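You operate a simulated robot arm through the tools that you are given. There is no shell and no other tool. Be economical: measure what you need, move in short steps, check, and stop when the job is done.

You run a simulated two-armed robot. Do the job below in one go: nothing can be reset, and whatever is moved stays where it is left.

Task
Tip the last of the cocoa into the milk and stir it in.
Fine: hold the cocoa jar to unscrew its lid; empty it into the blue mug; purple spoon till no streak shows; lid on the bamboo board, jar and spoon back where they were. Set down upright: cocoa jar.

The check looks at the end state, three seconds after you hand in, the way a careful person would. Anything else that was tipped, shoved, dropped, spilled or broken makes it a failure. A push-on lid holds only when it is set on centred and level and pressed home; a screw cap is set on level and turned clockwise until tight.

Robot
Two 7-joint arms with two-finger parallel grippers on one trunk, on a base that drives. Base frame: it is fixed to the floor where the robot stands at the start and does not move with it; the origin is under the middle of the robot, x ahead of it, y to its left, z up; the surface under the hand at the start is at about z = 900. Lengths are in mm, angles in degrees, forces in N, time in s.
The left shoulder is at the start at [70, 163, 1220], the right one opposite. With the tool pointing down near the work surface each hand reaches from about 400 to 880 mm from the robot's upright axis, wherever it stands, measured 20 degrees to its own side. Places, roughly: blue mug (12x9x9 cm) [600, 200, 1000]; neck of the cocoa jar [500, 0, 1000]; purple lid (8x8x2 cm) [500, 0, 1000]; purple spoon (16x4x2 cm) [400, 200, 900]; top of the bamboo board [500, 100, 900]. Payload 3.43 kg a hand.
The TCP of each hand is the grasp point between the finger pads, 34 mm short of the fingertips. In the tool frame z runs along the fingers and y along their closing line. Largest opening 128 mm; finger width 24, thickness 12; the body of the gripper, 48 by 130 mm, starts 96 mm behind the TCP.
Orientation is that of the tool frame in the base frame, as [roll, pitch, yaw] about the fixed x, y, z axes, in that order (R = Rz(yaw) Ry(pitch) Rx(roll)). With the fingers straight down and closing along the base's y, the tool's x points along the base's -x, its y along +y and its z along -z.

Tools
- The arms move only by the tool play_rows. It takes "left_commands", "right_commands" or both (then of equal length, played together; a hand with none holds still); each is a list of rows, each an object (a shift or turn left out is 0, a gripper value left out holds the last) with "linear": the shift along the tool's x, y, z in units of 200 mm (1.0 is 200 mm), a list of three; "delta_rot": the turn, a rotation vector about the tool's x, y, z in units of 45 degrees (1.0 is 45 degrees), a list of three. In form: [{"linear": [x, y, z], "delta_rot": [ax, ay, az]}, ...]. A call has 1 to 12 rows; each row is the pose to reach, as a shift and turn from the pose commanded when the call began, along the tool's axes at that moment. "left_jaw" and "right_jaw" are, for a hand that has rows, the closure, from 0 (fully open) to 1 (shut), set as the call begins (left out, the last holds). A call with a number of a shift or a turn outside -1 to 1 is refused whole. Each row takes 0.2 s and may step no farther than 50 mm and 8.6 degrees from the row before; otherwise, or with a gripper value out of range, the whole call is refused. A pose out of reach is approached as far as the arm can. The call stops where the force on the tool passes 60 N (or 10 N more than at its start, if that is more) or the arm is blocked; 0.2 s more then pass. The fingers move at their own pace (about 153 mm/s each) and stop on an object; they squeeze with about 23 N. The grip force told is the motor's: it shows also when the fingers shut on nothing. Time passes only in rows, and 0.2 s behind the last, so rows that repeat a pose let the fingers close. It gives the time, the measured TCP pose, the force on the tool (base axes), the opening and the grip force at its end, in the units of the frame above (readings bear some noise), with the torque about the TCP (base axes, N m) and any sound that the robot's microphone picked up.
- Cameras (640 x 400 px; columns grow to the right, rows downward): "scene" is now at [140, 13.1, 1455.1]; the picture's right is [0.14, -0.99, 0.00], its down [-0.50, -0.07, -0.86] and it looks along [0.85, 0.12, -0.51] (base axes); focal length 234 px, centre (320, 200). "left" rides on the left gripper at [76, 11, -160] in its tool frame; the picture's right is [-0.15, 0.99, 0.00], its down [-0.88, -0.13, -0.46] and it looks along [-0.45, -0.07, 0.89] (tool axes); focal length 234 px, centre (320, 200). "right" rides on the right gripper at [76, -11, -160] in its tool frame; the picture's right is [0.15, 0.99, 0.00], its down [-0.88, 0.13, -0.46] and it looks along [-0.45, 0.07, 0.89] (tool axes); focal length 234 px, centre (320, 200). There is no depth. A picture from a camera that has moved, and an enlarged one, comes with that camera's place and axes in the base frame and with its lens.
- get_image(camera): a new picture of that camera. It takes no simulated time.
- move_column(by): slides the trunk up (or, below 0, down) by that many mm; the arms and the scene camera ride with it, the base frame stays. It gives what a move gives, with no picture.
- steer(legs): drives the robot by 1 to 6 legs, each [ahead, left, turn to the left] in mm, mm and degrees, along the robot's own axes; the way and the turn of a leg run together, so that a leg with both is an arc; at most 1500 mm and 180 degrees a leg. The arms and the cameras ride along, it lands a little off, and it stops where it bumps. It gives what a move gives.
- aim_head(pan, tilt): turns the head with the scene camera to pan (to the left, within 86 degrees either way) and tilt (down, from -29 to 69), counted from straight ahead of the robot. It gives what a move gives.
- enlarge(camera, box): a new picture of the part [left, top, right, bottom] of that camera's present view, enlarged. It takes no simulated time.
- hand_in(): hands the job in; it is judged then, once.

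Go step by step. Nothing tells you exact positions but the pictures and the camera data: compare them with the known pose of the tool, close in by small moves and look again before you grip or let go. The budget is 120 turns and 100 pictures, counting those below and the enlarged ones. Unless the task says otherwise, let go and move clear before handing in, and close with one line.

The tools are called after ">>>" by a JSON object that holds its "api" and its "payload". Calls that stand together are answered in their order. play_rows: Moves the arms, as the interface text tells. Its arguments: {"type":"object","properties":{"left_commands":{"type":"array"},"left_jaw":{"type":"number"},"right_commands":{"type":"array"},"right_jaw":{"type":"number"}},"required":[]} The other tools are called the same way: move_column (by) slides the trunk up or down; steer (legs) drives the base; aim_head (pan, tilt) turns the head that bears the scene camera; get_image (camera) takes a picture; enlarge (camera, box) takes an enlarged picture of a part of a camera's view; hand_in () hands the job in.

At the start:

```text
clock: 0.0
left_tcp_pos: [554.2, 407.9, 1348.3]
left_tcp_rot: [180.0, 0.1, -179.9]
left_force: [1.0, -0.2, 0.1]
left_ft_torque: [0.01, 0.04, -0.02]
left_opening: 127.8
left_grip_force: 0.0
right_tcp_pos: [512.0, -100.4, 1352.2]
right_tcp_rot: [180.0, 0.1, 179.9]
right_force: [-1.1, -0.2, 0.3]
right_ft_torque: [0.01, -0.01, 0.02]
right_opening: 128.1
right_grip_force: 0.1
trunk travel left (down, up): [-700.0, 240.0]
robot x, y, heading: [0.8, 2.1, -0.1]
head pan, tilt: [8.0, 30.4]
```

scene: 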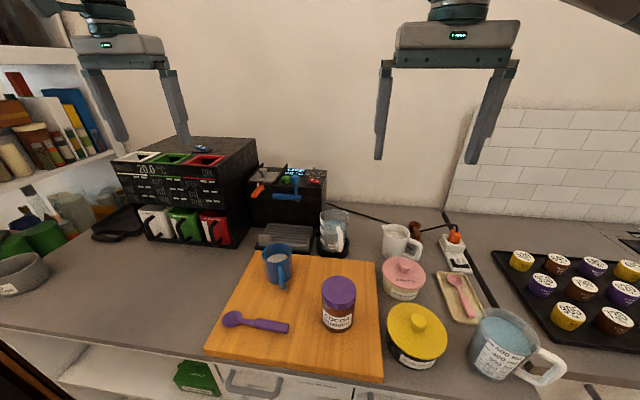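
right: 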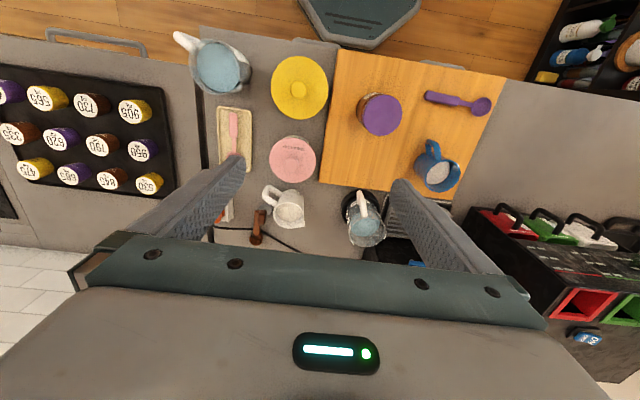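
left: 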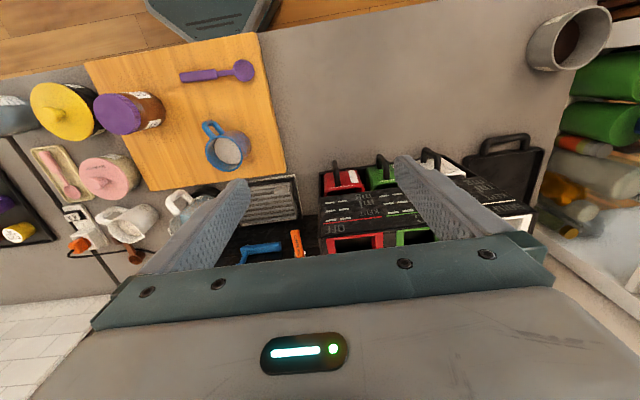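

The board holds the blue mug, the cocoa jar with its purple lid, and the purple spoon. I'll take enlarged views first to measure them.

>>> {"api": "enlarge", "payload": {"camera": "scene", "box": [200, 225, 400, 385]}}

>>> {"api": "enlarge", "payload": {"camera": "right", "box": [300, 40, 520, 220]}}

```text
2.50 times, centred on (300, 305) of scene
camera zoom: at [140.0, 13.1, 1455.1], right [0.14, -0.99, 0.0], down [-0.5, -0.07, -0.86], along [0.85, 0.12, -0.51], focal length 585 px, centre (370, -62)
```

zoom: 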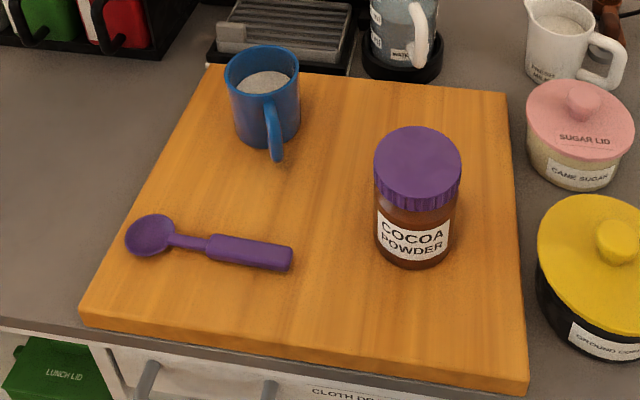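

```text
2.22 times, centred on (410, 130) of right
camera zoom: at [436.1, -110.5, 1513.3], right [-0.15, 0.99, 0.0], down [0.88, 0.13, 0.46], along [0.45, 0.07, -0.89], focal length 520 px, centre (120, 356)
```

zoom: 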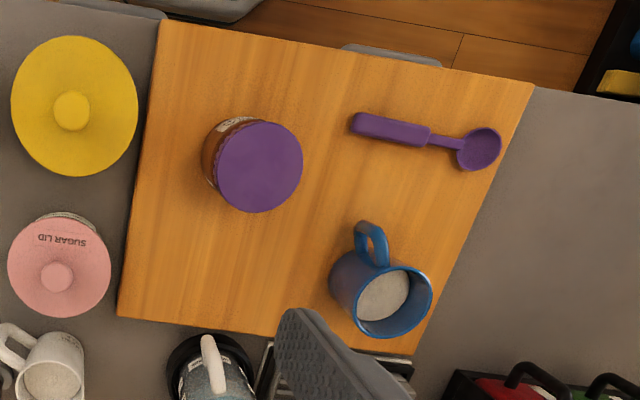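

The jar lid's top is at about [478, 19, 1030], the mug rim at about [579, 190, 1020], and the spoon lies along y at about x 433. I'll back the base up a little to make room for a forward-pointing grasp, then turn the right hand forward.

>>> {"api": "steer", "payload": {"legs": [[-200, 0, 0]]}}

>>> {"api": "play_rows", "payload": {"right_commands": [{"delta_rot": [0, -0.18, 0]}, {"delta_rot": [0, -0.36, 0]}, {"delta_rot": [0, -0.54, 0]}, {"delta_rot": [0, -0.72, 0]}, {"delta_rot": [0, -0.9, 0]}], "right_jaw": 0.2}}

>>> {"api": "play_rows", "payload": {"right_commands": [{"delta_rot": [0, -0.18, 0]}, {"delta_rot": [0, -0.36, 0]}, {"delta_rot": [0, -0.54, 0]}, {"delta_rot": [0, -0.65, 0]}]}}

```text
clock: 1.6
left_tcp_pos: [356.7, 405.9, 1347.9]
left_tcp_rot: [179.9, -0.1, 179.9]
left_force: [0.2, 0.2, 0.1]
left_ft_torque: [-0.02, 0.02, 0.0]
left_opening: 128.1
left_grip_force: 0.1
right_tcp_pos: [314.4, -99.8, 1352.0]
right_tcp_rot: [-179.9, 0.0, 179.8]
right_force: [0.8, -0.5, 0.4]
right_ft_torque: [0.02, 0.04, -0.02]
right_opening: 128.1
right_grip_force: 0.0
trunk travel left (down, up): [-700.0, 240.0]
robot x, y, heading: [-199.9, 0.2, 0.0]
head pan, tilt: [8.0, 30.4]
```

```text
clock: 2.8
left_tcp_pos: [353.6, 406.4, 1348.9]
left_tcp_rot: [180.0, 0.1, 179.9]
left_force: [-0.2, 0.3, -0.3]
left_ft_torque: [-0.02, 0.0, 0.02]
left_opening: 127.8
left_grip_force: 0.0
right_tcp_pos: [311.6, -100.1, 1352.7]
right_tcp_rot: [-180.0, 40.6, 180.0]
right_force: [-0.6, -0.4, 0.3]
right_ft_torque: [-0.01, 0.04, 0.03]
right_opening: 102.4
right_grip_force: 0.0
trunk travel left (down, up): [-700.0, 240.0]
robot x, y, heading: [-198.9, 1.0, -0.3]
head pan, tilt: [8.0, 30.4]
```

```text
clock: 3.8
left_tcp_pos: [354.8, 407.3, 1349.5]
left_tcp_rot: [180.0, -0.1, -180.0]
left_force: [0.4, 0.4, -0.2]
left_ft_torque: [-0.01, -0.03, -0.03]
left_opening: 128.2
left_grip_force: 0.1
right_tcp_pos: [311.3, -99.9, 1352.1]
right_tcp_rot: [179.8, 69.8, 179.7]
right_force: [0.7, 0.1, -0.6]
right_ft_torque: [-0.01, -0.03, 0.02]
right_opening: 102.3
right_grip_force: 0.0
trunk travel left (down, up): [-700.0, 240.0]
robot x, y, heading: [-200.5, 1.8, -0.1]
head pan, tilt: [8.0, 30.4]
```

The right hand now points forward, 20° below level. I'll bring it in front of the jar, staying above it at first.

>>> {"api": "play_rows", "payload": {"right_commands": [{"linear": [0, 0.2, 0]}, {"linear": [0, 0.4, 0]}, {"linear": [0, 0.595, 0]}, {"linear": [0.2, 0.595, 0.1]}, {"linear": [0.4, 0.595, 0.2]}, {"linear": [0.6, 0.595, 0.3]}, {"linear": [0.8, 0.595, 0.4]}]}}

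>>> {"api": "get_image", "payload": {"camera": "right"}}

>>> {"api": "get_image", "payload": {"camera": "scene"}}

```text
clock: 5.4
left_tcp_pos: [354.1, 406.1, 1348.1]
left_tcp_rot: [-180.0, -0.2, -179.9]
left_force: [-0.1, -0.3, 0.2]
left_ft_torque: [0.0, -0.01, 0.0]
left_opening: 127.6
left_grip_force: 0.0
right_tcp_pos: [332.8, 19.0, 1174.5]
right_tcp_rot: [179.9, 69.7, 179.8]
right_force: [0.0, 0.4, -1.2]
right_ft_torque: [0.0, -0.05, 0.01]
right_opening: 102.6
right_grip_force: 0.0
trunk travel left (down, up): [-700.0, 240.0]
robot x, y, heading: [-196.0, 2.6, -0.3]
head pan, tilt: [8.0, 30.4]
```

```text
94 pictures are left
camera right: at [156.4, 8.0, 1159.7], right [-0.05, 0.99, -0.14], down [-0.12, 0.13, 0.98], along [0.99, 0.06, 0.11], focal length 234 px, centre (320, 200)
```

right: 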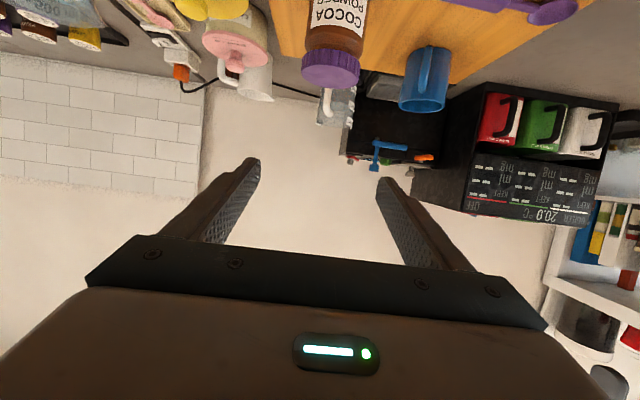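

```text
93 pictures are left
camera scene: at [-58.4, 13.1, 1455.1], right [0.14, -0.99, 0.0], down [-0.5, -0.07, -0.86], along [0.85, 0.12, -0.51], focal length 234 px, centre (320, 200)
```

scene: 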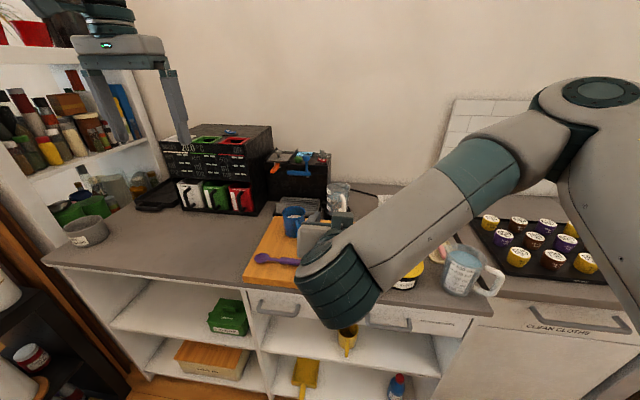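

The jar lines up at y≈18 with the lid centred near z 1021. I'm lowering the hand to the pre-grasp point.

>>> {"api": "play_rows", "payload": {"right_commands": [{"linear": [0.18, 0, 0.12]}, {"linear": [0.36, 0, 0.24]}, {"linear": [0.54, 0, 0.36]}, {"linear": [0.72, 0, 0.485]}, {"linear": [0.72, 0, 0.485]}]}}

>>> {"api": "get_image", "payload": {"camera": "right"}}

>>> {"api": "aim_head", "payload": {"pan": 5, "tilt": 38}}

>>> {"api": "enlarge", "payload": {"camera": "scene", "box": [200, 100, 440, 280]}}

```text
clock: 6.6
left_tcp_pos: [354.0, 407.2, 1348.5]
left_tcp_rot: [179.9, 0.0, -180.0]
left_force: [0.6, -1.0, 0.9]
left_ft_torque: [0.0, 0.03, 0.0]
left_opening: 128.1
left_grip_force: 0.1
right_tcp_pos: [373.7, 20.0, 1005.5]
right_tcp_rot: [179.9, 69.8, 179.8]
right_force: [0.5, -0.3, 0.3]
right_ft_torque: [-0.01, -0.02, 0.04]
right_opening: 102.4
right_grip_force: 0.2
trunk travel left (down, up): [-700.0, 240.0]
robot x, y, heading: [-198.8, 1.0, 0.1]
head pan, tilt: [8.0, 30.4]
```

```text
92 pictures are left
camera right: at [196.9, 9.4, 990.9], right [-0.05, 0.99, -0.14], down [-0.12, 0.13, 0.98], along [0.99, 0.06, 0.12], focal length 234 px, centre (320, 200)
```

right: 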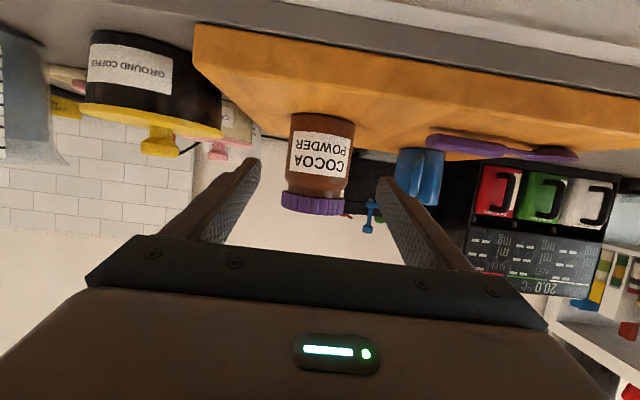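

```text
clock: 7.3
left_tcp_pos: [354.6, 407.7, 1349.0]
left_tcp_rot: [180.0, 0.0, -180.0]
left_force: [0.2, -0.8, 0.0]
left_ft_torque: [0.01, -0.02, 0.01]
left_opening: 128.0
left_grip_force: 0.0
right_tcp_pos: [373.3, 19.4, 1005.5]
right_tcp_rot: [180.0, 69.7, 179.7]
right_force: [0.0, -0.1, 0.0]
right_ft_torque: [-0.01, 0.01, 0.01]
right_opening: 102.5
right_grip_force: 0.1
trunk travel left (down, up): [-700.0, 240.0]
robot x, y, heading: [-199.7, 0.5, -0.1]
head pan, tilt: [5.0, 38.0]
```

```text
2.22 times, centred on (320, 190) of scene
camera zoom: at [-63.5, 8.1, 1443.5], right [0.09, -1.0, 0.0], down [-0.61, -0.05, -0.79], along [0.79, 0.07, -0.62], focal length 520 px, centre (320, 222)
```

zoom: 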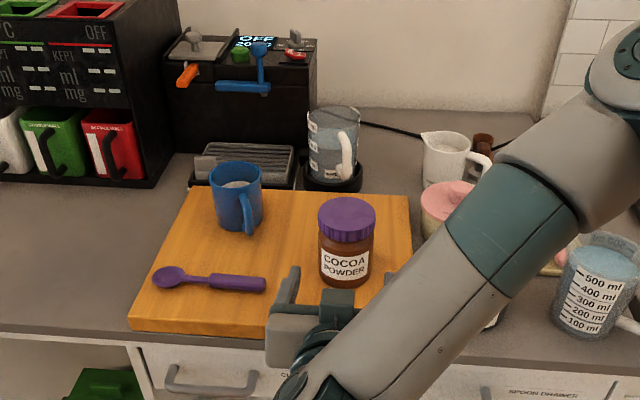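

The jar body spans z 932–1011 at [478, 18.5]. I'm advancing around it and then closing.

>>> {"api": "play_rows", "payload": {"right_commands": [{"linear": [0, 0, 0.18]}, {"linear": [0, -0.004, 0.36]}, {"linear": [0, -0.004, 0.45]}, {"linear": [0, -0.004, 0.535]}, {"linear": [0, -0.004, 0.535]}]}}

>>> {"api": "get_image", "payload": {"camera": "right"}}

>>> {"api": "enlarge", "payload": {"camera": "scene", "box": [230, 140, 430, 300]}}

```text
clock: 8.5
left_tcp_pos: [354.4, 407.5, 1348.8]
left_tcp_rot: [-180.0, 0.0, -179.9]
left_force: [-0.1, 0.6, -0.2]
left_ft_torque: [-0.02, -0.01, 0.02]
left_opening: 128.4
left_grip_force: 0.1
right_tcp_pos: [472.8, 18.1, 967.7]
right_tcp_rot: [-180.0, 69.7, 179.9]
right_force: [-0.3, 0.2, 0.2]
right_ft_torque: [-0.06, -0.03, 0.01]
right_opening: 102.5
right_grip_force: 0.1
trunk travel left (down, up): [-700.0, 240.0]
robot x, y, heading: [-197.1, -0.3, -0.1]
head pan, tilt: [5.0, 38.0]
```

```text
90 pictures are left
camera right: at [297.3, 7.6, 953.5], right [-0.05, 0.99, -0.14], down [-0.12, 0.13, 0.98], along [0.99, 0.06, 0.11], focal length 234 px, centre (320, 200)
```

right: 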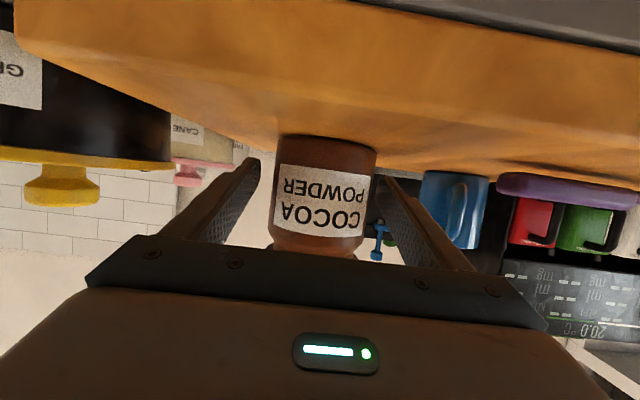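

```text
2.50 times, centred on (330, 220) of scene
camera zoom: at [-63.5, 8.2, 1443.4], right [0.09, -1.0, 0.0], down [-0.61, -0.05, -0.79], along [0.79, 0.07, -0.62], focal length 585 px, centre (295, 150)
```

zoom: 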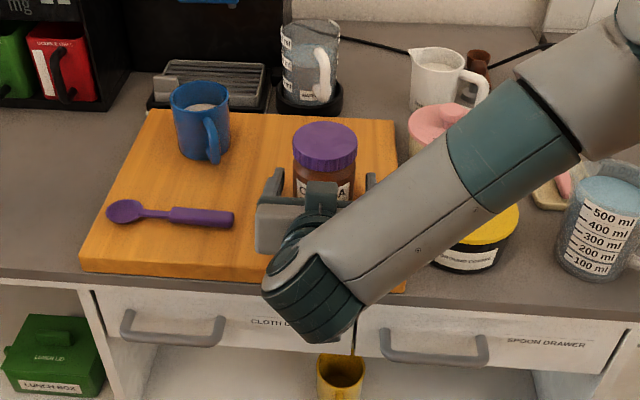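

The fingers straddle the jar evenly. I'll close the right hand, then bring the left hand over the lid.

>>> {"api": "play_rows", "payload": {"right_commands": [{}, {}, {}, {}], "right_jaw": 1}}

>>> {"api": "play_rows", "payload": {"left_commands": [{"linear": [-0.12, -0.2, 0]}, {"linear": [-0.24, -0.4, 0]}, {"linear": [-0.36, -0.6, 0]}, {"linear": [-0.48, -0.8, 0]}, {"linear": [-0.6, -1.0, 0]}], "left_jaw": 0.2}}

>>> {"api": "play_rows", "payload": {"left_commands": [{"linear": [0, -0.2, 0]}, {"linear": [0, -0.4, 0]}, {"linear": [0, -0.6, 0]}, {"linear": [0, -0.8, 0]}, {"linear": [0, -0.94, 0]}, {"linear": [0, -0.94, 0.2]}, {"linear": [0, -0.94, 0.4]}, {"linear": [0, -0.94, 0.6]}, {"linear": [0, -0.94, 0.8]}, {"linear": [0, -0.94, 0.95]}, {"linear": [0, -0.94, 0.95]}]}}

>>> {"api": "get_image", "payload": {"camera": "left"}}

>>> {"api": "get_image", "payload": {"camera": "scene"}}

```text
clock: 9.5
left_tcp_pos: [354.6, 407.1, 1347.3]
left_tcp_rot: [-180.0, 0.0, -179.9]
left_force: [-1.2, -0.9, 0.3]
left_ft_torque: [0.01, -0.03, -0.04]
left_opening: 128.0
left_grip_force: 0.1
right_tcp_pos: [472.3, 17.3, 968.9]
right_tcp_rot: [-180.0, 69.7, 179.8]
right_force: [-1.0, 1.8, 1.8]
right_ft_torque: [-0.01, 0.02, 0.0]
right_opening: 75.0
right_grip_force: 23.5
trunk travel left (down, up): [-700.0, 240.0]
robot x, y, heading: [-200.8, -2.3, -0.2]
head pan, tilt: [5.0, 38.0]
```

```text
clock: 10.7
left_tcp_pos: [426.1, 252.1, 1327.7]
left_tcp_rot: [-180.0, 0.1, -179.8]
left_force: [0.4, -0.3, -0.3]
left_ft_torque: [0.01, -0.02, 0.02]
left_opening: 102.4
left_grip_force: 0.0
left hand out of reach, approached as far as the arm can: row 4, 5
right_tcp_pos: [471.0, 17.1, 968.7]
right_tcp_rot: [180.0, 69.9, 179.7]
right_force: [-0.7, -0.2, 0.8]
right_ft_torque: [-0.08, 0.11, 0.02]
right_opening: 75.3
right_grip_force: 23.6
trunk travel left (down, up): [-700.0, 240.0]
robot x, y, heading: [-197.6, 0.2, -0.0]
head pan, tilt: [5.0, 38.0]
```

```text
clock: 13.1
left_tcp_pos: [370.5, 152.1, 1188.9]
left_tcp_rot: [-180.0, 0.0, -180.0]
left_force: [-0.7, -0.5, -0.3]
left_ft_torque: [0.01, -0.03, 0.02]
left_opening: 102.4
left_grip_force: 0.1
left hand out of reach, approached as far as the arm can: row 1, 2, 3, 4, 5, 6, 7, 8, 9, 10, 11
right_tcp_pos: [473.1, 17.2, 969.0]
right_tcp_rot: [179.9, 69.8, 179.9]
right_force: [0.7, 0.0, 3.8]
right_ft_torque: [-0.16, -0.17, 0.01]
right_opening: 74.9
right_grip_force: 22.5
trunk travel left (down, up): [-700.0, 240.0]
robot x, y, heading: [-203.0, -0.0, -0.1]
head pan, tilt: [5.0, 38.0]
```

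```text
88 pictures are left
camera left: at [293.2, 163.1, 1347.3], right [0.15, 0.99, 0.0], down [0.88, -0.13, 0.46], along [0.45, -0.07, -0.89], focal length 234 px, centre (320, 200)
```

left: 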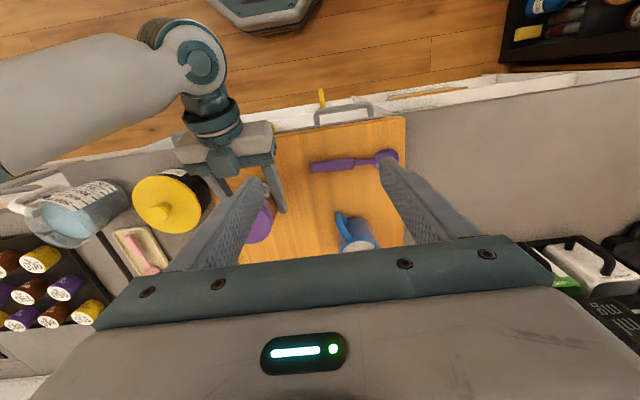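

```text
87 pictures are left
camera scene: at [-63.4, 8.1, 1443.4], right [0.09, -1.0, 0.0], down [-0.61, -0.05, -0.79], along [0.79, 0.07, -0.62], focal length 234 px, centre (320, 200)
```

scene: 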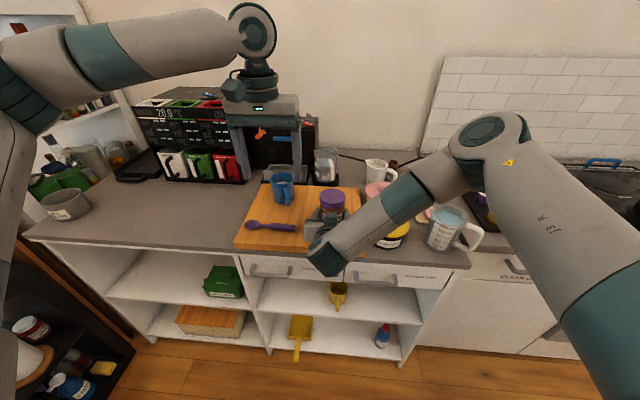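

The left hand stopped short because the high route was at the edge of its reach. The commanded point lower down should be reachable, so I'll continue downward with care.

>>> {"api": "play_rows", "payload": {"left_commands": [{"linear": [0, 0, 0.1]}, {"linear": [0, 0, 0.2]}, {"linear": [0, 0, 0.25]}, {"linear": [0, 0, 0.25]}, {"linear": [0, 0, 0.25]}]}}

```text
clock: 14.3
left_tcp_pos: [370.5, 151.4, 1137.7]
left_tcp_rot: [180.0, 0.0, 180.0]
left_force: [0.2, 0.2, 0.4]
left_ft_torque: [0.04, -0.02, 0.02]
left_opening: 102.3
left_grip_force: 0.1
right_tcp_pos: [473.6, 19.0, 967.8]
right_tcp_rot: [-180.0, 69.7, 179.9]
right_force: [1.7, 1.4, 2.4]
right_ft_torque: [0.05, -0.12, -0.03]
right_opening: 75.2
right_grip_force: 23.1
trunk travel left (down, up): [-700.0, 240.0]
robot x, y, heading: [-203.0, -0.5, -0.1]
head pan, tilt: [5.0, 38.0]
```

The command resumes from the reached pose. From here, lower down, I'll move across toward the lid.

>>> {"api": "play_rows", "payload": {"left_commands": [{"linear": [-0.13, -0.165, 0]}, {"linear": [-0.26, -0.33, 0]}, {"linear": [-0.39, -0.5, 0]}, {"linear": [-0.52, -0.66, 0]}, {"linear": [-0.52, -0.66, 0]}]}}

```text
clock: 15.5
left_tcp_pos: [384.2, 152.3, 1136.8]
left_tcp_rot: [-179.8, -0.1, -180.0]
left_force: [-0.2, -0.6, 0.5]
left_ft_torque: [0.01, -0.01, -0.03]
left_opening: 102.3
left_grip_force: 0.0
left hand out of reach, approached as far as the arm can: row 1, 2, 3, 4, 5
right_tcp_pos: [474.1, 18.4, 967.6]
right_tcp_rot: [-180.0, 69.7, 179.8]
right_force: [0.1, -0.3, 1.8]
right_ft_torque: [-0.03, -0.03, 0.0]
right_opening: 74.9
right_grip_force: 23.0
trunk travel left (down, up): [-700.0, 240.0]
robot x, y, heading: [-198.7, -0.2, 0.1]
head pan, tilt: [5.0, 38.0]
```

It looks as if the wrist yaw limits the left arm here, so I'll turn the wrist clockwise and try again.

>>> {"api": "play_rows", "payload": {"left_commands": [{"delta_rot": [0, 0, 0.18]}, {"delta_rot": [0, 0, 0.36]}, {"delta_rot": [0, 0, 0.54]}, {"delta_rot": [0, 0, 0.72]}, {"delta_rot": [0, 0, 0.9]}, {"delta_rot": [0, 0, 1.0]}]}}

>>> {"api": "play_rows", "payload": {"left_commands": [{"linear": [0, -0.2, 0]}, {"linear": [0, -0.4, 0]}, {"linear": [0, -0.4, 0]}]}}

```text
clock: 16.9
left_tcp_pos: [381.3, 151.4, 1133.6]
left_tcp_rot: [-180.0, 0.1, 134.8]
left_force: [0.8, 0.2, 0.4]
left_ft_torque: [0.02, 0.0, -0.02]
left_opening: 102.2
left_grip_force: 0.1
right_tcp_pos: [473.2, 17.8, 968.2]
right_tcp_rot: [180.0, 69.7, 179.7]
right_force: [-0.7, -0.1, 0.6]
right_ft_torque: [-0.01, 0.02, -0.05]
right_opening: 75.3
right_grip_force: 23.1
trunk travel left (down, up): [-700.0, 240.0]
robot x, y, heading: [-201.7, -0.3, -0.1]
head pan, tilt: [5.0, 38.0]
```

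```text
clock: 17.7
left_tcp_pos: [325.6, 126.5, 1133.6]
left_tcp_rot: [-179.9, 0.0, 135.0]
left_force: [0.3, 0.1, 0.5]
left_ft_torque: [0.01, -0.02, 0.01]
left_opening: 102.2
left_grip_force: 0.0
left hand out of reach, approached as far as the arm can: row 1, 2, 3
right_tcp_pos: [473.8, 18.3, 967.2]
right_tcp_rot: [180.0, 69.8, 179.9]
right_force: [-1.5, -0.1, 0.4]
right_ft_torque: [-0.13, 0.0, -0.06]
right_opening: 75.2
right_grip_force: 22.6
trunk travel left (down, up): [-700.0, 240.0]
robot x, y, heading: [-196.5, 0.4, -0.1]
head pan, tilt: [5.0, 38.0]
```

The sideways limit remains. I'll probe the opposite wrist yaw to see whether that frees the left arm.

>>> {"api": "play_rows", "payload": {"left_commands": [{"delta_rot": [0, 0, 0.18]}, {"delta_rot": [0, 0, 0.36]}, {"delta_rot": [0, 0, 0.54]}, {"delta_rot": [0, 0, 0.72]}, {"delta_rot": [0, 0, 0.9]}, {"delta_rot": [0, 0, 1.0]}]}}

>>> {"api": "play_rows", "payload": {"left_commands": [{"linear": [0.15, 0, 0]}, {"linear": [0.3, 0, 0]}, {"linear": [0.3, 0, 0]}]}}

>>> {"api": "get_image", "payload": {"camera": "scene"}}

```text
clock: 19.1
left_tcp_pos: [325.2, 126.5, 1132.4]
left_tcp_rot: [180.0, 0.0, 89.9]
left_force: [0.4, 0.6, 0.0]
left_ft_torque: [0.02, 0.0, 0.0]
left_opening: 102.4
left_grip_force: 0.0
right_tcp_pos: [472.7, 17.9, 969.1]
right_tcp_rot: [179.9, 69.7, 179.8]
right_force: [0.6, -0.6, 1.0]
right_ft_torque: [-0.04, 0.01, -0.02]
right_opening: 75.3
right_grip_force: 23.0
trunk travel left (down, up): [-700.0, 240.0]
robot x, y, heading: [-198.6, -1.8, -0.1]
head pan, tilt: [5.0, 38.0]
```

```text
clock: 19.9
left_tcp_pos: [325.9, 188.0, 1134.1]
left_tcp_rot: [180.0, 0.0, 90.1]
left_force: [-1.2, 0.2, 0.0]
left_ft_torque: [0.01, 0.01, 0.01]
left_opening: 102.2
left_grip_force: 0.1
right_tcp_pos: [472.5, 18.6, 969.3]
right_tcp_rot: [180.0, 69.7, 179.8]
right_force: [-0.4, 1.3, 2.0]
right_ft_torque: [-0.15, 0.01, 0.02]
right_opening: 75.2
right_grip_force: 22.9
trunk travel left (down, up): [-700.0, 240.0]
robot x, y, heading: [-201.9, -0.5, -0.1]
head pan, tilt: [5.0, 38.0]
```

```text
86 pictures are left
camera scene: at [-63.4, 7.7, 1443.5], right [0.09, -1.0, 0.0], down [-0.61, -0.05, -0.79], along [0.79, 0.07, -0.62], focal length 234 px, centre (320, 200)
```

scene: 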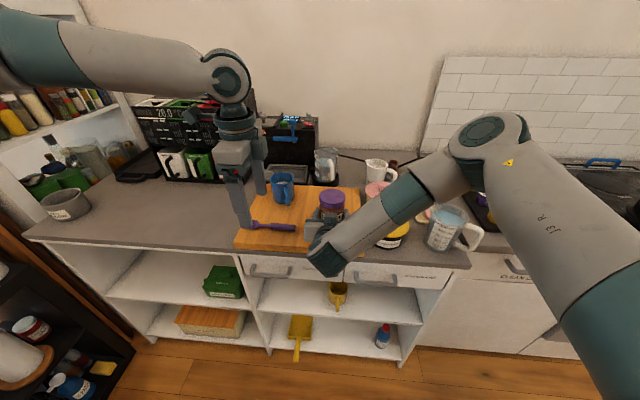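

>>> {"api": "play_rows", "payload": {"left_commands": [{"linear": [-0.2, 0, 0]}, {"linear": [-0.4, 0, 0]}, {"linear": [-0.6, 0, 0]}, {"linear": [-0.6, 0, 0]}]}}

```text
clock: 20.9
left_tcp_pos: [323.3, 124.7, 1133.7]
left_tcp_rot: [180.0, 0.0, 90.0]
left_force: [0.5, 0.5, -0.5]
left_ft_torque: [0.01, -0.02, 0.02]
left_opening: 102.5
left_grip_force: 0.0
left hand out of reach, approached as far as the arm can: row 2, 3, 4
right_tcp_pos: [473.8, 18.5, 967.2]
right_tcp_rot: [180.0, 69.7, 179.8]
right_force: [-1.7, 2.2, 1.3]
right_ft_torque: [-0.01, -0.11, 0.03]
right_opening: 75.3
right_grip_force: 23.0
trunk travel left (down, up): [-700.0, 240.0]
robot x, y, heading: [-198.4, -1.3, -0.2]
head pan, tilt: [5.0, 38.0]
```

The limit doesn't depend on yaw, so the left arm can't reach y≈18 pointing down. I'll move the left hand aside, lift the jar straight up and carry it left with the right hand, so the two can meet in a shared zone.

>>> {"api": "play_rows", "payload": {"left_commands": [{"linear": [0.2, 0, 0]}, {"linear": [0.4, 0, 0]}, {"linear": [0.6, 0, 0]}, {"linear": [0.8, 0, 0]}, {"linear": [1.0, 0, 0]}], "right_commands": [{"linear": [-0.05, 0, -0.017]}, {"linear": [-0.14, 0, -0.05]}, {"linear": [-0.3, 0, -0.11]}, {"linear": [-0.5, 0, -0.18]}, {"linear": [-0.6, 0, -0.22]}]}}

>>> {"api": "play_rows", "payload": {"right_commands": [{"linear": [0, 0.15, 0]}, {"linear": [0, 0.3, 0]}, {"linear": [0, 0.45, 0]}, {"linear": [0, 0.6, 0]}, {"linear": [0, 0.75, 0]}]}}

>>> {"api": "get_image", "payload": {"camera": "scene"}}

```text
clock: 22.1
left_tcp_pos: [323.1, 328.5, 1132.9]
left_tcp_rot: [180.0, 0.1, 89.9]
left_force: [0.1, -0.2, -0.2]
left_ft_torque: [-0.02, -0.03, -0.01]
left_opening: 102.6
left_grip_force: 0.0
right_tcp_pos: [472.6, 18.2, 1096.4]
right_tcp_rot: [-179.7, 69.7, -179.9]
right_force: [-0.4, -0.3, -2.2]
right_ft_torque: [-0.1, 0.0, -0.03]
right_opening: 75.2
right_grip_force: 22.1
trunk travel left (down, up): [-700.0, 240.0]
robot x, y, heading: [-199.2, 1.0, -0.1]
head pan, tilt: [5.0, 38.0]
```

```text
clock: 23.3
left_tcp_pos: [323.0, 328.3, 1133.1]
left_tcp_rot: [180.0, 0.1, 90.1]
left_force: [-0.5, 0.0, -0.4]
left_ft_torque: [-0.03, 0.01, 0.04]
left_opening: 102.4
left_grip_force: 0.1
right_tcp_pos: [475.1, 170.5, 1097.1]
right_tcp_rot: [-179.7, 69.7, 179.9]
right_force: [0.8, -0.4, -2.0]
right_ft_torque: [-0.07, -0.01, -0.04]
right_opening: 74.8
right_grip_force: 22.8
trunk travel left (down, up): [-700.0, 240.0]
robot x, y, heading: [-199.8, -1.1, -0.4]
head pan, tilt: [5.0, 38.0]
```

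```text
85 pictures are left
camera scene: at [-63.1, 9.9, 1443.4], right [0.09, -1.0, 0.0], down [-0.61, -0.05, -0.79], along [0.78, 0.07, -0.62], focal length 234 px, centre (320, 200)
```

scene: 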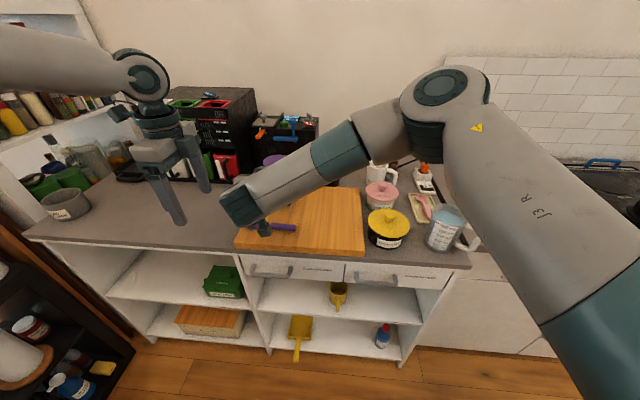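

The right arm reaches y=170 easily. I'll set the jar as a shared work point at about [445, 200] and hover the left hand above it.

>>> {"api": "play_rows", "payload": {"right_commands": [{"linear": [0.09, 0.05, -0.03]}, {"linear": [0.18, 0.1, -0.06]}, {"linear": [0.27, 0.15, -0.088]}, {"linear": [0.27, 0.15, -0.088]}], "left_commands": [{"linear": [0, 0, -0.1]}, {"linear": [0, 0, -0.2]}, {"linear": [0, 0, -0.35]}, {"linear": [0, 0, -0.35]}]}}

>>> {"api": "play_rows", "payload": {"left_commands": [{"linear": [-0.16, 0.15, 0]}, {"linear": [-0.32, 0.3, 0]}, {"linear": [-0.48, 0.45, 0]}, {"linear": [-0.64, 0.61, 0]}, {"linear": [-0.64, 0.61, 0]}]}}

>>> {"api": "get_image", "payload": {"camera": "left"}}

>>> {"api": "get_image", "payload": {"camera": "scene"}}

```text
clock: 24.3
left_tcp_pos: [324.1, 326.0, 1202.7]
left_tcp_rot: [-180.0, 0.1, 90.0]
left_force: [-0.9, 0.4, 0.3]
left_ft_torque: [0.0, 0.02, 0.02]
left_opening: 102.3
left_grip_force: 0.1
right_tcp_pos: [439.5, 199.5, 1051.2]
right_tcp_rot: [-179.9, 69.7, 179.8]
right_force: [0.3, 0.2, -2.2]
right_ft_torque: [0.01, 0.0, 0.02]
right_opening: 75.1
right_grip_force: 23.3
trunk travel left (down, up): [-700.0, 240.0]
robot x, y, heading: [-202.9, 1.5, -0.1]
head pan, tilt: [5.0, 38.0]
```

```text
clock: 25.5
left_tcp_pos: [434.8, 207.0, 1206.0]
left_tcp_rot: [179.9, 0.0, 90.2]
left_force: [-0.8, 0.3, 0.0]
left_ft_torque: [0.01, -0.06, 0.0]
left_opening: 102.5
left_grip_force: 0.0
left hand out of reach, approached as far as the arm can: row 4, 5
right_tcp_pos: [438.0, 198.7, 1054.5]
right_tcp_rot: [179.8, 69.8, 179.8]
right_force: [-0.4, 0.1, -1.9]
right_ft_torque: [0.0, 0.04, 0.02]
right_opening: 75.3
right_grip_force: 23.3
trunk travel left (down, up): [-700.0, 240.0]
robot x, y, heading: [-199.1, -2.9, -0.0]
head pan, tilt: [5.0, 38.0]
```

```text
84 pictures are left
camera left: at [445.3, 282.2, 1364.4], right [0.99, -0.14, 0.0], down [-0.13, -0.88, 0.46], along [-0.06, -0.45, -0.89], focal length 234 px, centre (320, 200)
```

left: 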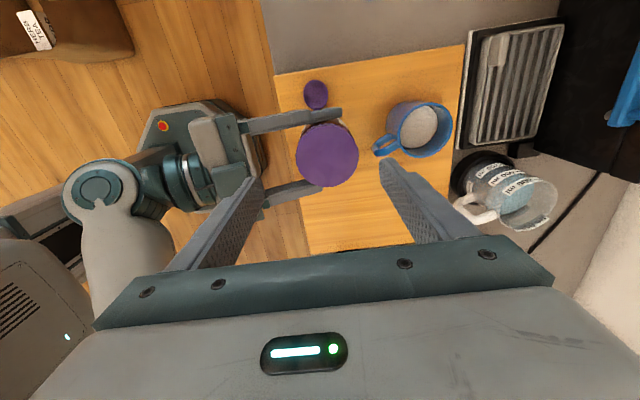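

```text
83 pictures are left
camera scene: at [-66.0, 7.9, 1443.8], right [0.09, -1.0, 0.0], down [-0.61, -0.05, -0.79], along [0.79, 0.07, -0.61], focal length 234 px, centre (320, 200)
```

scene: 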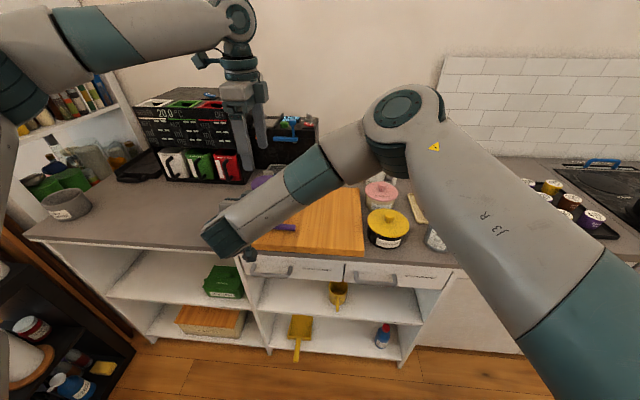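

The picture suggests the lid sits lower relative to the right hand than I expected, so I'll look closer before descending.

>>> {"api": "enlarge", "payload": {"camera": "left", "box": [220, 60, 420, 220]}}

>>> {"api": "get_image", "payload": {"camera": "right"}}

```text
2.50 times, centred on (320, 140) of left
camera zoom: at [445.3, 282.2, 1364.4], right [0.99, -0.14, 0.0], down [-0.13, -0.88, 0.46], along [-0.06, -0.45, -0.89], focal length 585 px, centre (320, 350)
```

zoom: 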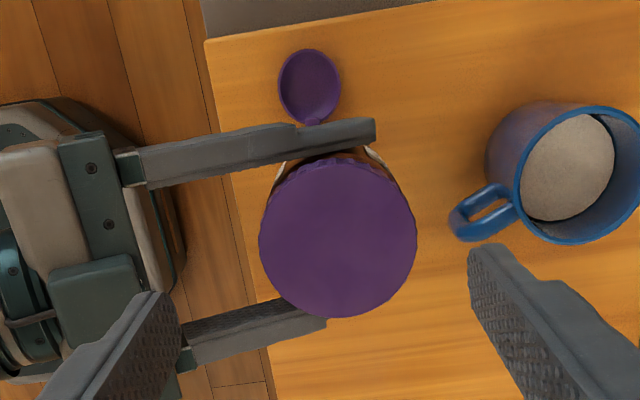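

```text
81 pictures are left
camera right: at [260.8, 188.1, 1038.8], right [-0.05, 0.99, -0.14], down [-0.12, 0.13, 0.98], along [0.99, 0.06, 0.12], focal length 234 px, centre (320, 200)
```

right: 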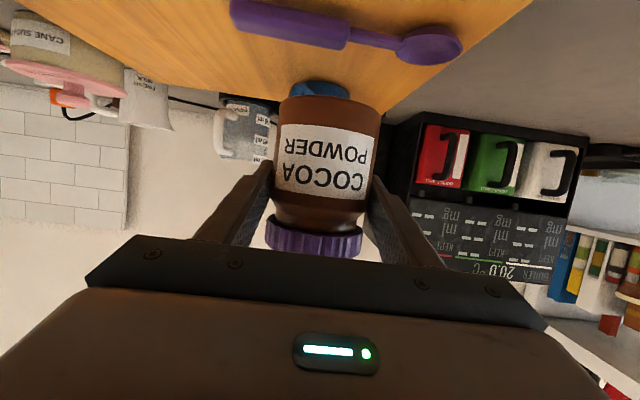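

The jar slid down about 24 mm in the grip during the lift; its lid is now at z≈1071–1093, centred near [444, 202]. I'll descend partway and re-measure, watching for more slip.

>>> {"api": "play_rows", "payload": {"left_commands": [{"linear": [0, 0, 0.15]}, {"linear": [-0.012, 0.022, 0.3]}, {"linear": [-0.025, 0.045, 0.34]}, {"linear": [-0.025, 0.045, 0.34]}]}}

>>> {"api": "get_image", "payload": {"camera": "left"}}

>>> {"api": "get_image", "payload": {"camera": "right"}}

```text
clock: 26.5
left_tcp_pos: [445.5, 200.4, 1135.6]
left_tcp_rot: [179.9, 0.0, 90.0]
left_force: [-1.1, 0.2, 0.3]
left_ft_torque: [0.0, -0.01, 0.02]
left_opening: 102.5
left_grip_force: 0.1
right_tcp_pos: [438.9, 198.4, 1052.6]
right_tcp_rot: [179.9, 69.7, 179.9]
right_force: [0.2, -0.3, -1.5]
right_ft_torque: [0.0, 0.0, -0.03]
right_opening: 74.9
right_grip_force: 23.1
trunk travel left (down, up): [-700.0, 240.0]
robot x, y, heading: [-199.8, -3.4, -0.3]
head pan, tilt: [5.0, 38.0]
```

```text
80 pictures are left
camera left: at [456.8, 277.3, 1295.0], right [0.99, -0.15, 0.0], down [-0.13, -0.88, 0.46], along [-0.07, -0.45, -0.89], focal length 234 px, centre (320, 200)
```

left: 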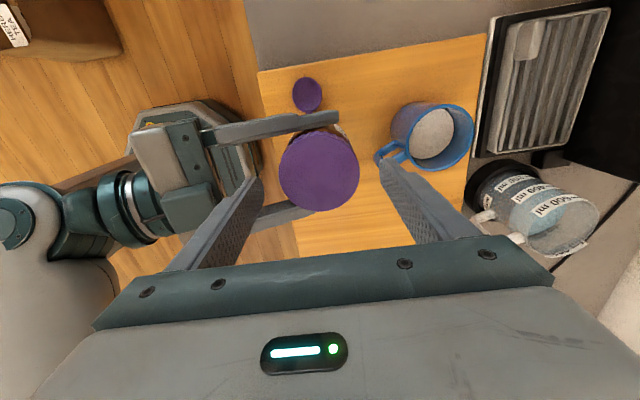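

```text
79 pictures are left
camera right: at [262.7, 188.1, 1037.8], right [-0.05, 0.99, -0.14], down [-0.12, 0.13, 0.98], along [0.99, 0.06, 0.11], focal length 234 px, centre (320, 200)
```

right: 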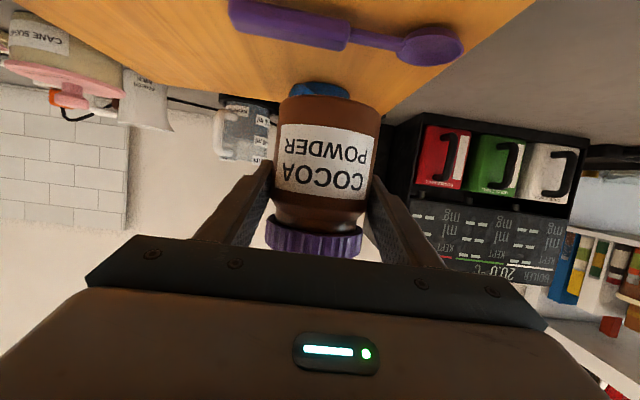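

No further slip, and the left hand is centred over the lid. I'll descend to lid height and close gently on it.

>>> {"api": "play_rows", "payload": {"left_commands": [{"linear": [0, 0, 0.08]}, {"linear": [0, 0, 0.14]}, {"linear": [0, 0, 0.14]}]}}

>>> {"api": "play_rows", "payload": {"left_commands": [{}, {}, {}], "left_jaw": 1}}

>>> {"api": "get_image", "payload": {"camera": "left"}}

>>> {"api": "get_image", "payload": {"camera": "right"}}

```text
clock: 27.3
left_tcp_pos: [445.9, 201.3, 1108.6]
left_tcp_rot: [180.0, 0.0, 90.0]
left_force: [-0.6, -0.6, 0.4]
left_ft_torque: [-0.03, 0.0, -0.03]
left_opening: 102.3
left_grip_force: 0.0
right_tcp_pos: [440.3, 197.7, 1052.5]
right_tcp_rot: [-179.9, 69.7, 179.9]
right_force: [-0.3, -0.4, -3.1]
right_ft_torque: [0.0, 0.04, -0.02]
right_opening: 75.1
right_grip_force: 23.0
trunk travel left (down, up): [-700.0, 240.0]
robot x, y, heading: [-199.1, -1.8, -0.4]
head pan, tilt: [5.0, 38.0]
```

```text
clock: 28.1
left_tcp_pos: [446.4, 201.1, 1108.2]
left_tcp_rot: [-179.9, 0.0, 90.0]
left_force: [-5.9, -1.4, 1.3]
left_ft_torque: [-0.01, 0.24, 0.01]
left_opening: 75.4
left_grip_force: 23.0
right_tcp_pos: [439.3, 198.1, 1051.6]
right_tcp_rot: [-180.0, 69.7, 179.9]
right_force: [5.5, 0.8, -3.3]
right_ft_torque: [-0.08, 0.11, 0.01]
right_opening: 75.1
right_grip_force: 22.9
trunk travel left (down, up): [-700.0, 240.0]
robot x, y, heading: [-199.7, -0.2, 0.2]
head pan, tilt: [5.0, 38.0]
```

```text
78 pictures are left
camera left: at [456.9, 277.2, 1267.0], right [0.99, -0.15, 0.0], down [-0.13, -0.88, 0.46], along [-0.07, -0.45, -0.89], focal length 234 px, centre (320, 200)
```

left: 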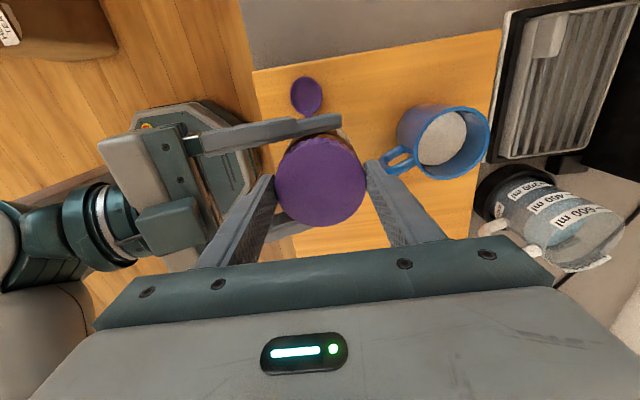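

```text
77 pictures are left
camera right: at [263.3, 188.1, 1037.6], right [-0.05, 0.99, -0.14], down [-0.12, 0.13, 0.98], along [0.99, 0.06, 0.11], focal length 234 px, centre (320, 200)
```

right: 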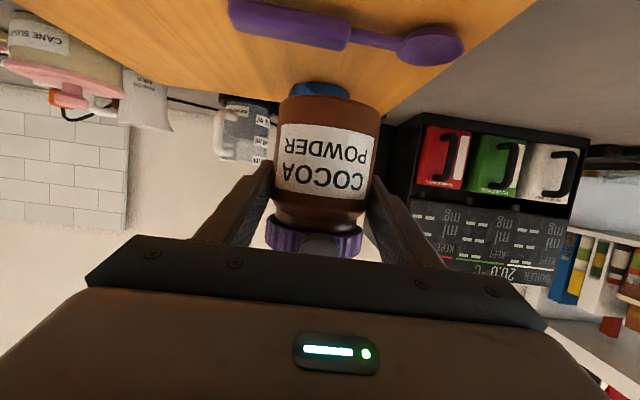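

The lid is gripped at 75 mm. I'm turning counter-clockwise.

>>> {"api": "play_rows", "payload": {"left_commands": [{"delta_rot": [0, 0, -0.15]}, {"delta_rot": [0, 0, -0.3]}, {"delta_rot": [0, 0, -0.45]}, {"delta_rot": [0, 0, -0.6]}, {"delta_rot": [0, 0, -0.75]}, {"delta_rot": [0, 0, -0.9]}, {"delta_rot": [0, 0, -1.0]}]}}

>>> {"api": "play_rows", "payload": {"left_commands": [{"delta_rot": [0, 0, -0.15]}, {"delta_rot": [0, 0, -0.3]}, {"delta_rot": [0, 0, -0.45]}, {"delta_rot": [0, 0, -0.6]}, {"delta_rot": [0, 0, -0.75]}, {"delta_rot": [0, 0, -0.9]}, {"delta_rot": [0, 0, -1.0]}]}}

>>> {"api": "get_image", "payload": {"camera": "left"}}

>>> {"api": "get_image", "payload": {"camera": "right"}}

```text
clock: 29.7
left_tcp_pos: [447.1, 199.8, 1107.1]
left_tcp_rot: [-179.9, 0.0, 135.1]
left_force: [-7.0, -3.1, -1.5]
left_ft_torque: [0.17, 0.29, -0.03]
left_opening: 75.5
left_grip_force: 23.1
right_tcp_pos: [439.0, 198.5, 1052.0]
right_tcp_rot: [-179.9, 69.8, 180.0]
right_force: [6.2, 3.5, -1.2]
right_ft_torque: [-0.32, 0.13, 0.05]
right_opening: 74.9
right_grip_force: 22.9
trunk travel left (down, up): [-700.0, 240.0]
robot x, y, heading: [-204.7, -2.3, -0.0]
head pan, tilt: [5.0, 38.0]
```

```text
clock: 31.3
left_tcp_pos: [446.4, 199.6, 1107.8]
left_tcp_rot: [-179.9, -0.1, -180.0]
left_force: [-2.6, -17.2, -0.8]
left_ft_torque: [-0.37, 0.38, -0.03]
left_opening: 75.7
left_grip_force: 22.9
right_tcp_pos: [439.5, 200.0, 1052.5]
right_tcp_rot: [-180.0, 69.7, 179.9]
right_force: [2.5, 16.9, -2.3]
right_ft_torque: [-0.52, -0.26, 0.2]
right_opening: 74.3
right_grip_force: 22.9
trunk travel left (down, up): [-700.0, 240.0]
robot x, y, heading: [-200.4, 0.2, -0.1]
head pan, tilt: [5.0, 38.0]
```

```text
76 pictures are left
camera left: at [369.8, 212.2, 1267.0], right [0.15, 0.99, 0.0], down [0.88, -0.13, 0.46], along [0.45, -0.07, -0.89], focal length 234 px, centre (320, 200)
```

left: 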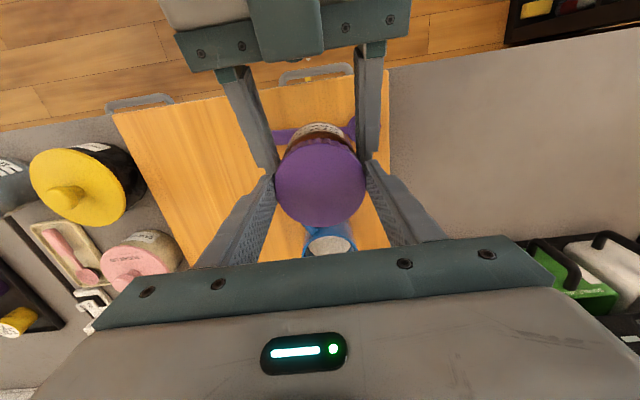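

```text
75 pictures are left
camera right: at [262.4, 188.7, 1037.7], right [-0.05, 0.99, -0.14], down [-0.12, 0.13, 0.98], along [0.99, 0.07, 0.11], focal length 234 px, centre (320, 200)
```

right: 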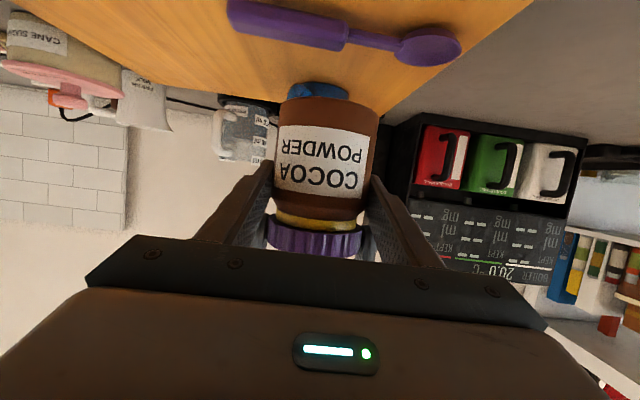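

The neck thread is showing, so the lid is rising as it turns. Continuing the turn with a little lift.

>>> {"api": "play_rows", "payload": {"left_commands": [{"delta_rot": [0, 0, -0.15]}, {"delta_rot": [0, 0, -0.3]}, {"delta_rot": [0, 0, -0.45], "linear": [0, 0, -0.005]}, {"delta_rot": [0, 0, -0.6], "linear": [0, 0, -0.008]}, {"delta_rot": [0, 0, -0.75], "linear": [0, 0, -0.01]}, {"delta_rot": [0, 0, -0.9], "linear": [0, 0, -0.012]}, {"delta_rot": [0, 0, -1.0], "linear": [0, 0, -0.015]}]}}

>>> {"api": "enlarge", "payload": {"camera": "right", "box": [220, 60, 420, 280]}}

```text
clock: 32.9
left_tcp_pos: [447.3, 202.0, 1110.9]
left_tcp_rot: [-180.0, 0.0, -134.8]
left_force: [14.3, -5.3, -3.5]
left_ft_torque: [0.0, -0.81, 0.1]
left_opening: 70.8
left_grip_force: 22.9
right_tcp_pos: [439.2, 197.3, 1052.6]
right_tcp_rot: [-179.8, 69.6, 179.7]
right_force: [-13.5, 5.3, -0.1]
right_ft_torque: [-0.29, -0.05, 0.04]
right_opening: 73.5
right_grip_force: 22.8
trunk travel left (down, up): [-700.0, 240.0]
robot x, y, heading: [-201.1, 2.2, -0.1]
head pan, tilt: [5.0, 38.0]
```

```text
1.82 times, centred on (320, 170) of right
camera zoom: at [263.4, 187.3, 1037.1], right [-0.04, 0.99, -0.14], down [-0.12, 0.13, 0.98], along [0.99, 0.06, 0.11], focal length 426 px, centre (320, 254)
```

zoom: 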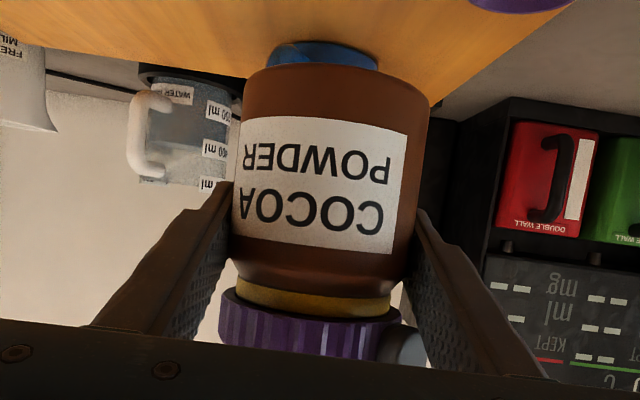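

The left opening dropped to 70.8 mm, so I'll check how the left fingers sit on the lid.

>>> {"api": "enlarge", "payload": {"camera": "left", "box": [200, 80, 440, 280]}}

>>> {"api": "enlarge", "payload": {"camera": "scene", "box": [180, 100, 380, 280]}}

```text
2.00 times, centred on (320, 180) of left
camera zoom: at [384.7, 157.2, 1269.4], right [-0.6, 0.8, 0.0], down [0.71, 0.53, 0.46], along [0.37, 0.28, -0.89], focal length 468 px, centre (320, 240)
```

zoom: 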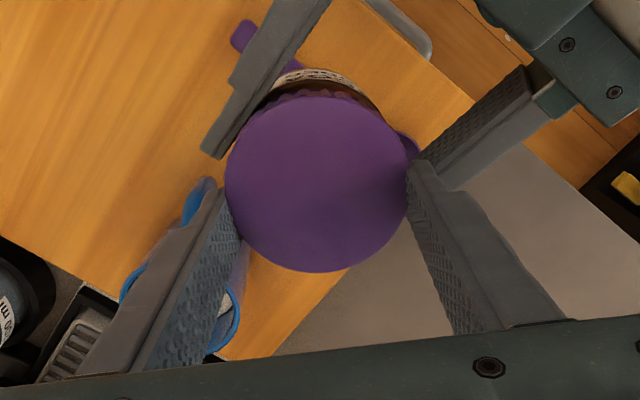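

```text
2.22 times, centred on (280, 190) of scene
camera zoom: at [-62.8, 8.2, 1443.4], right [0.09, -1.0, 0.0], down [-0.61, -0.05, -0.79], along [0.78, 0.07, -0.62], focal length 520 px, centre (409, 222)
```

zoom: 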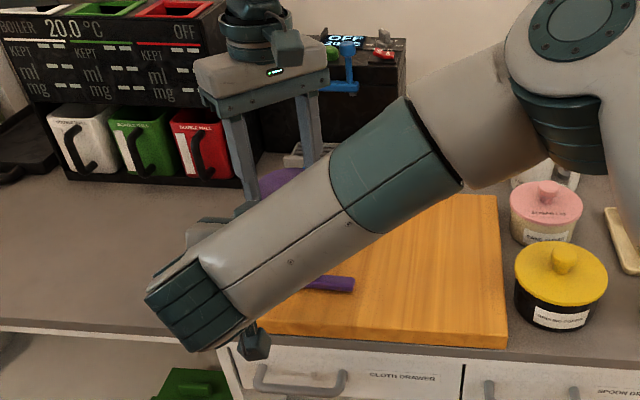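

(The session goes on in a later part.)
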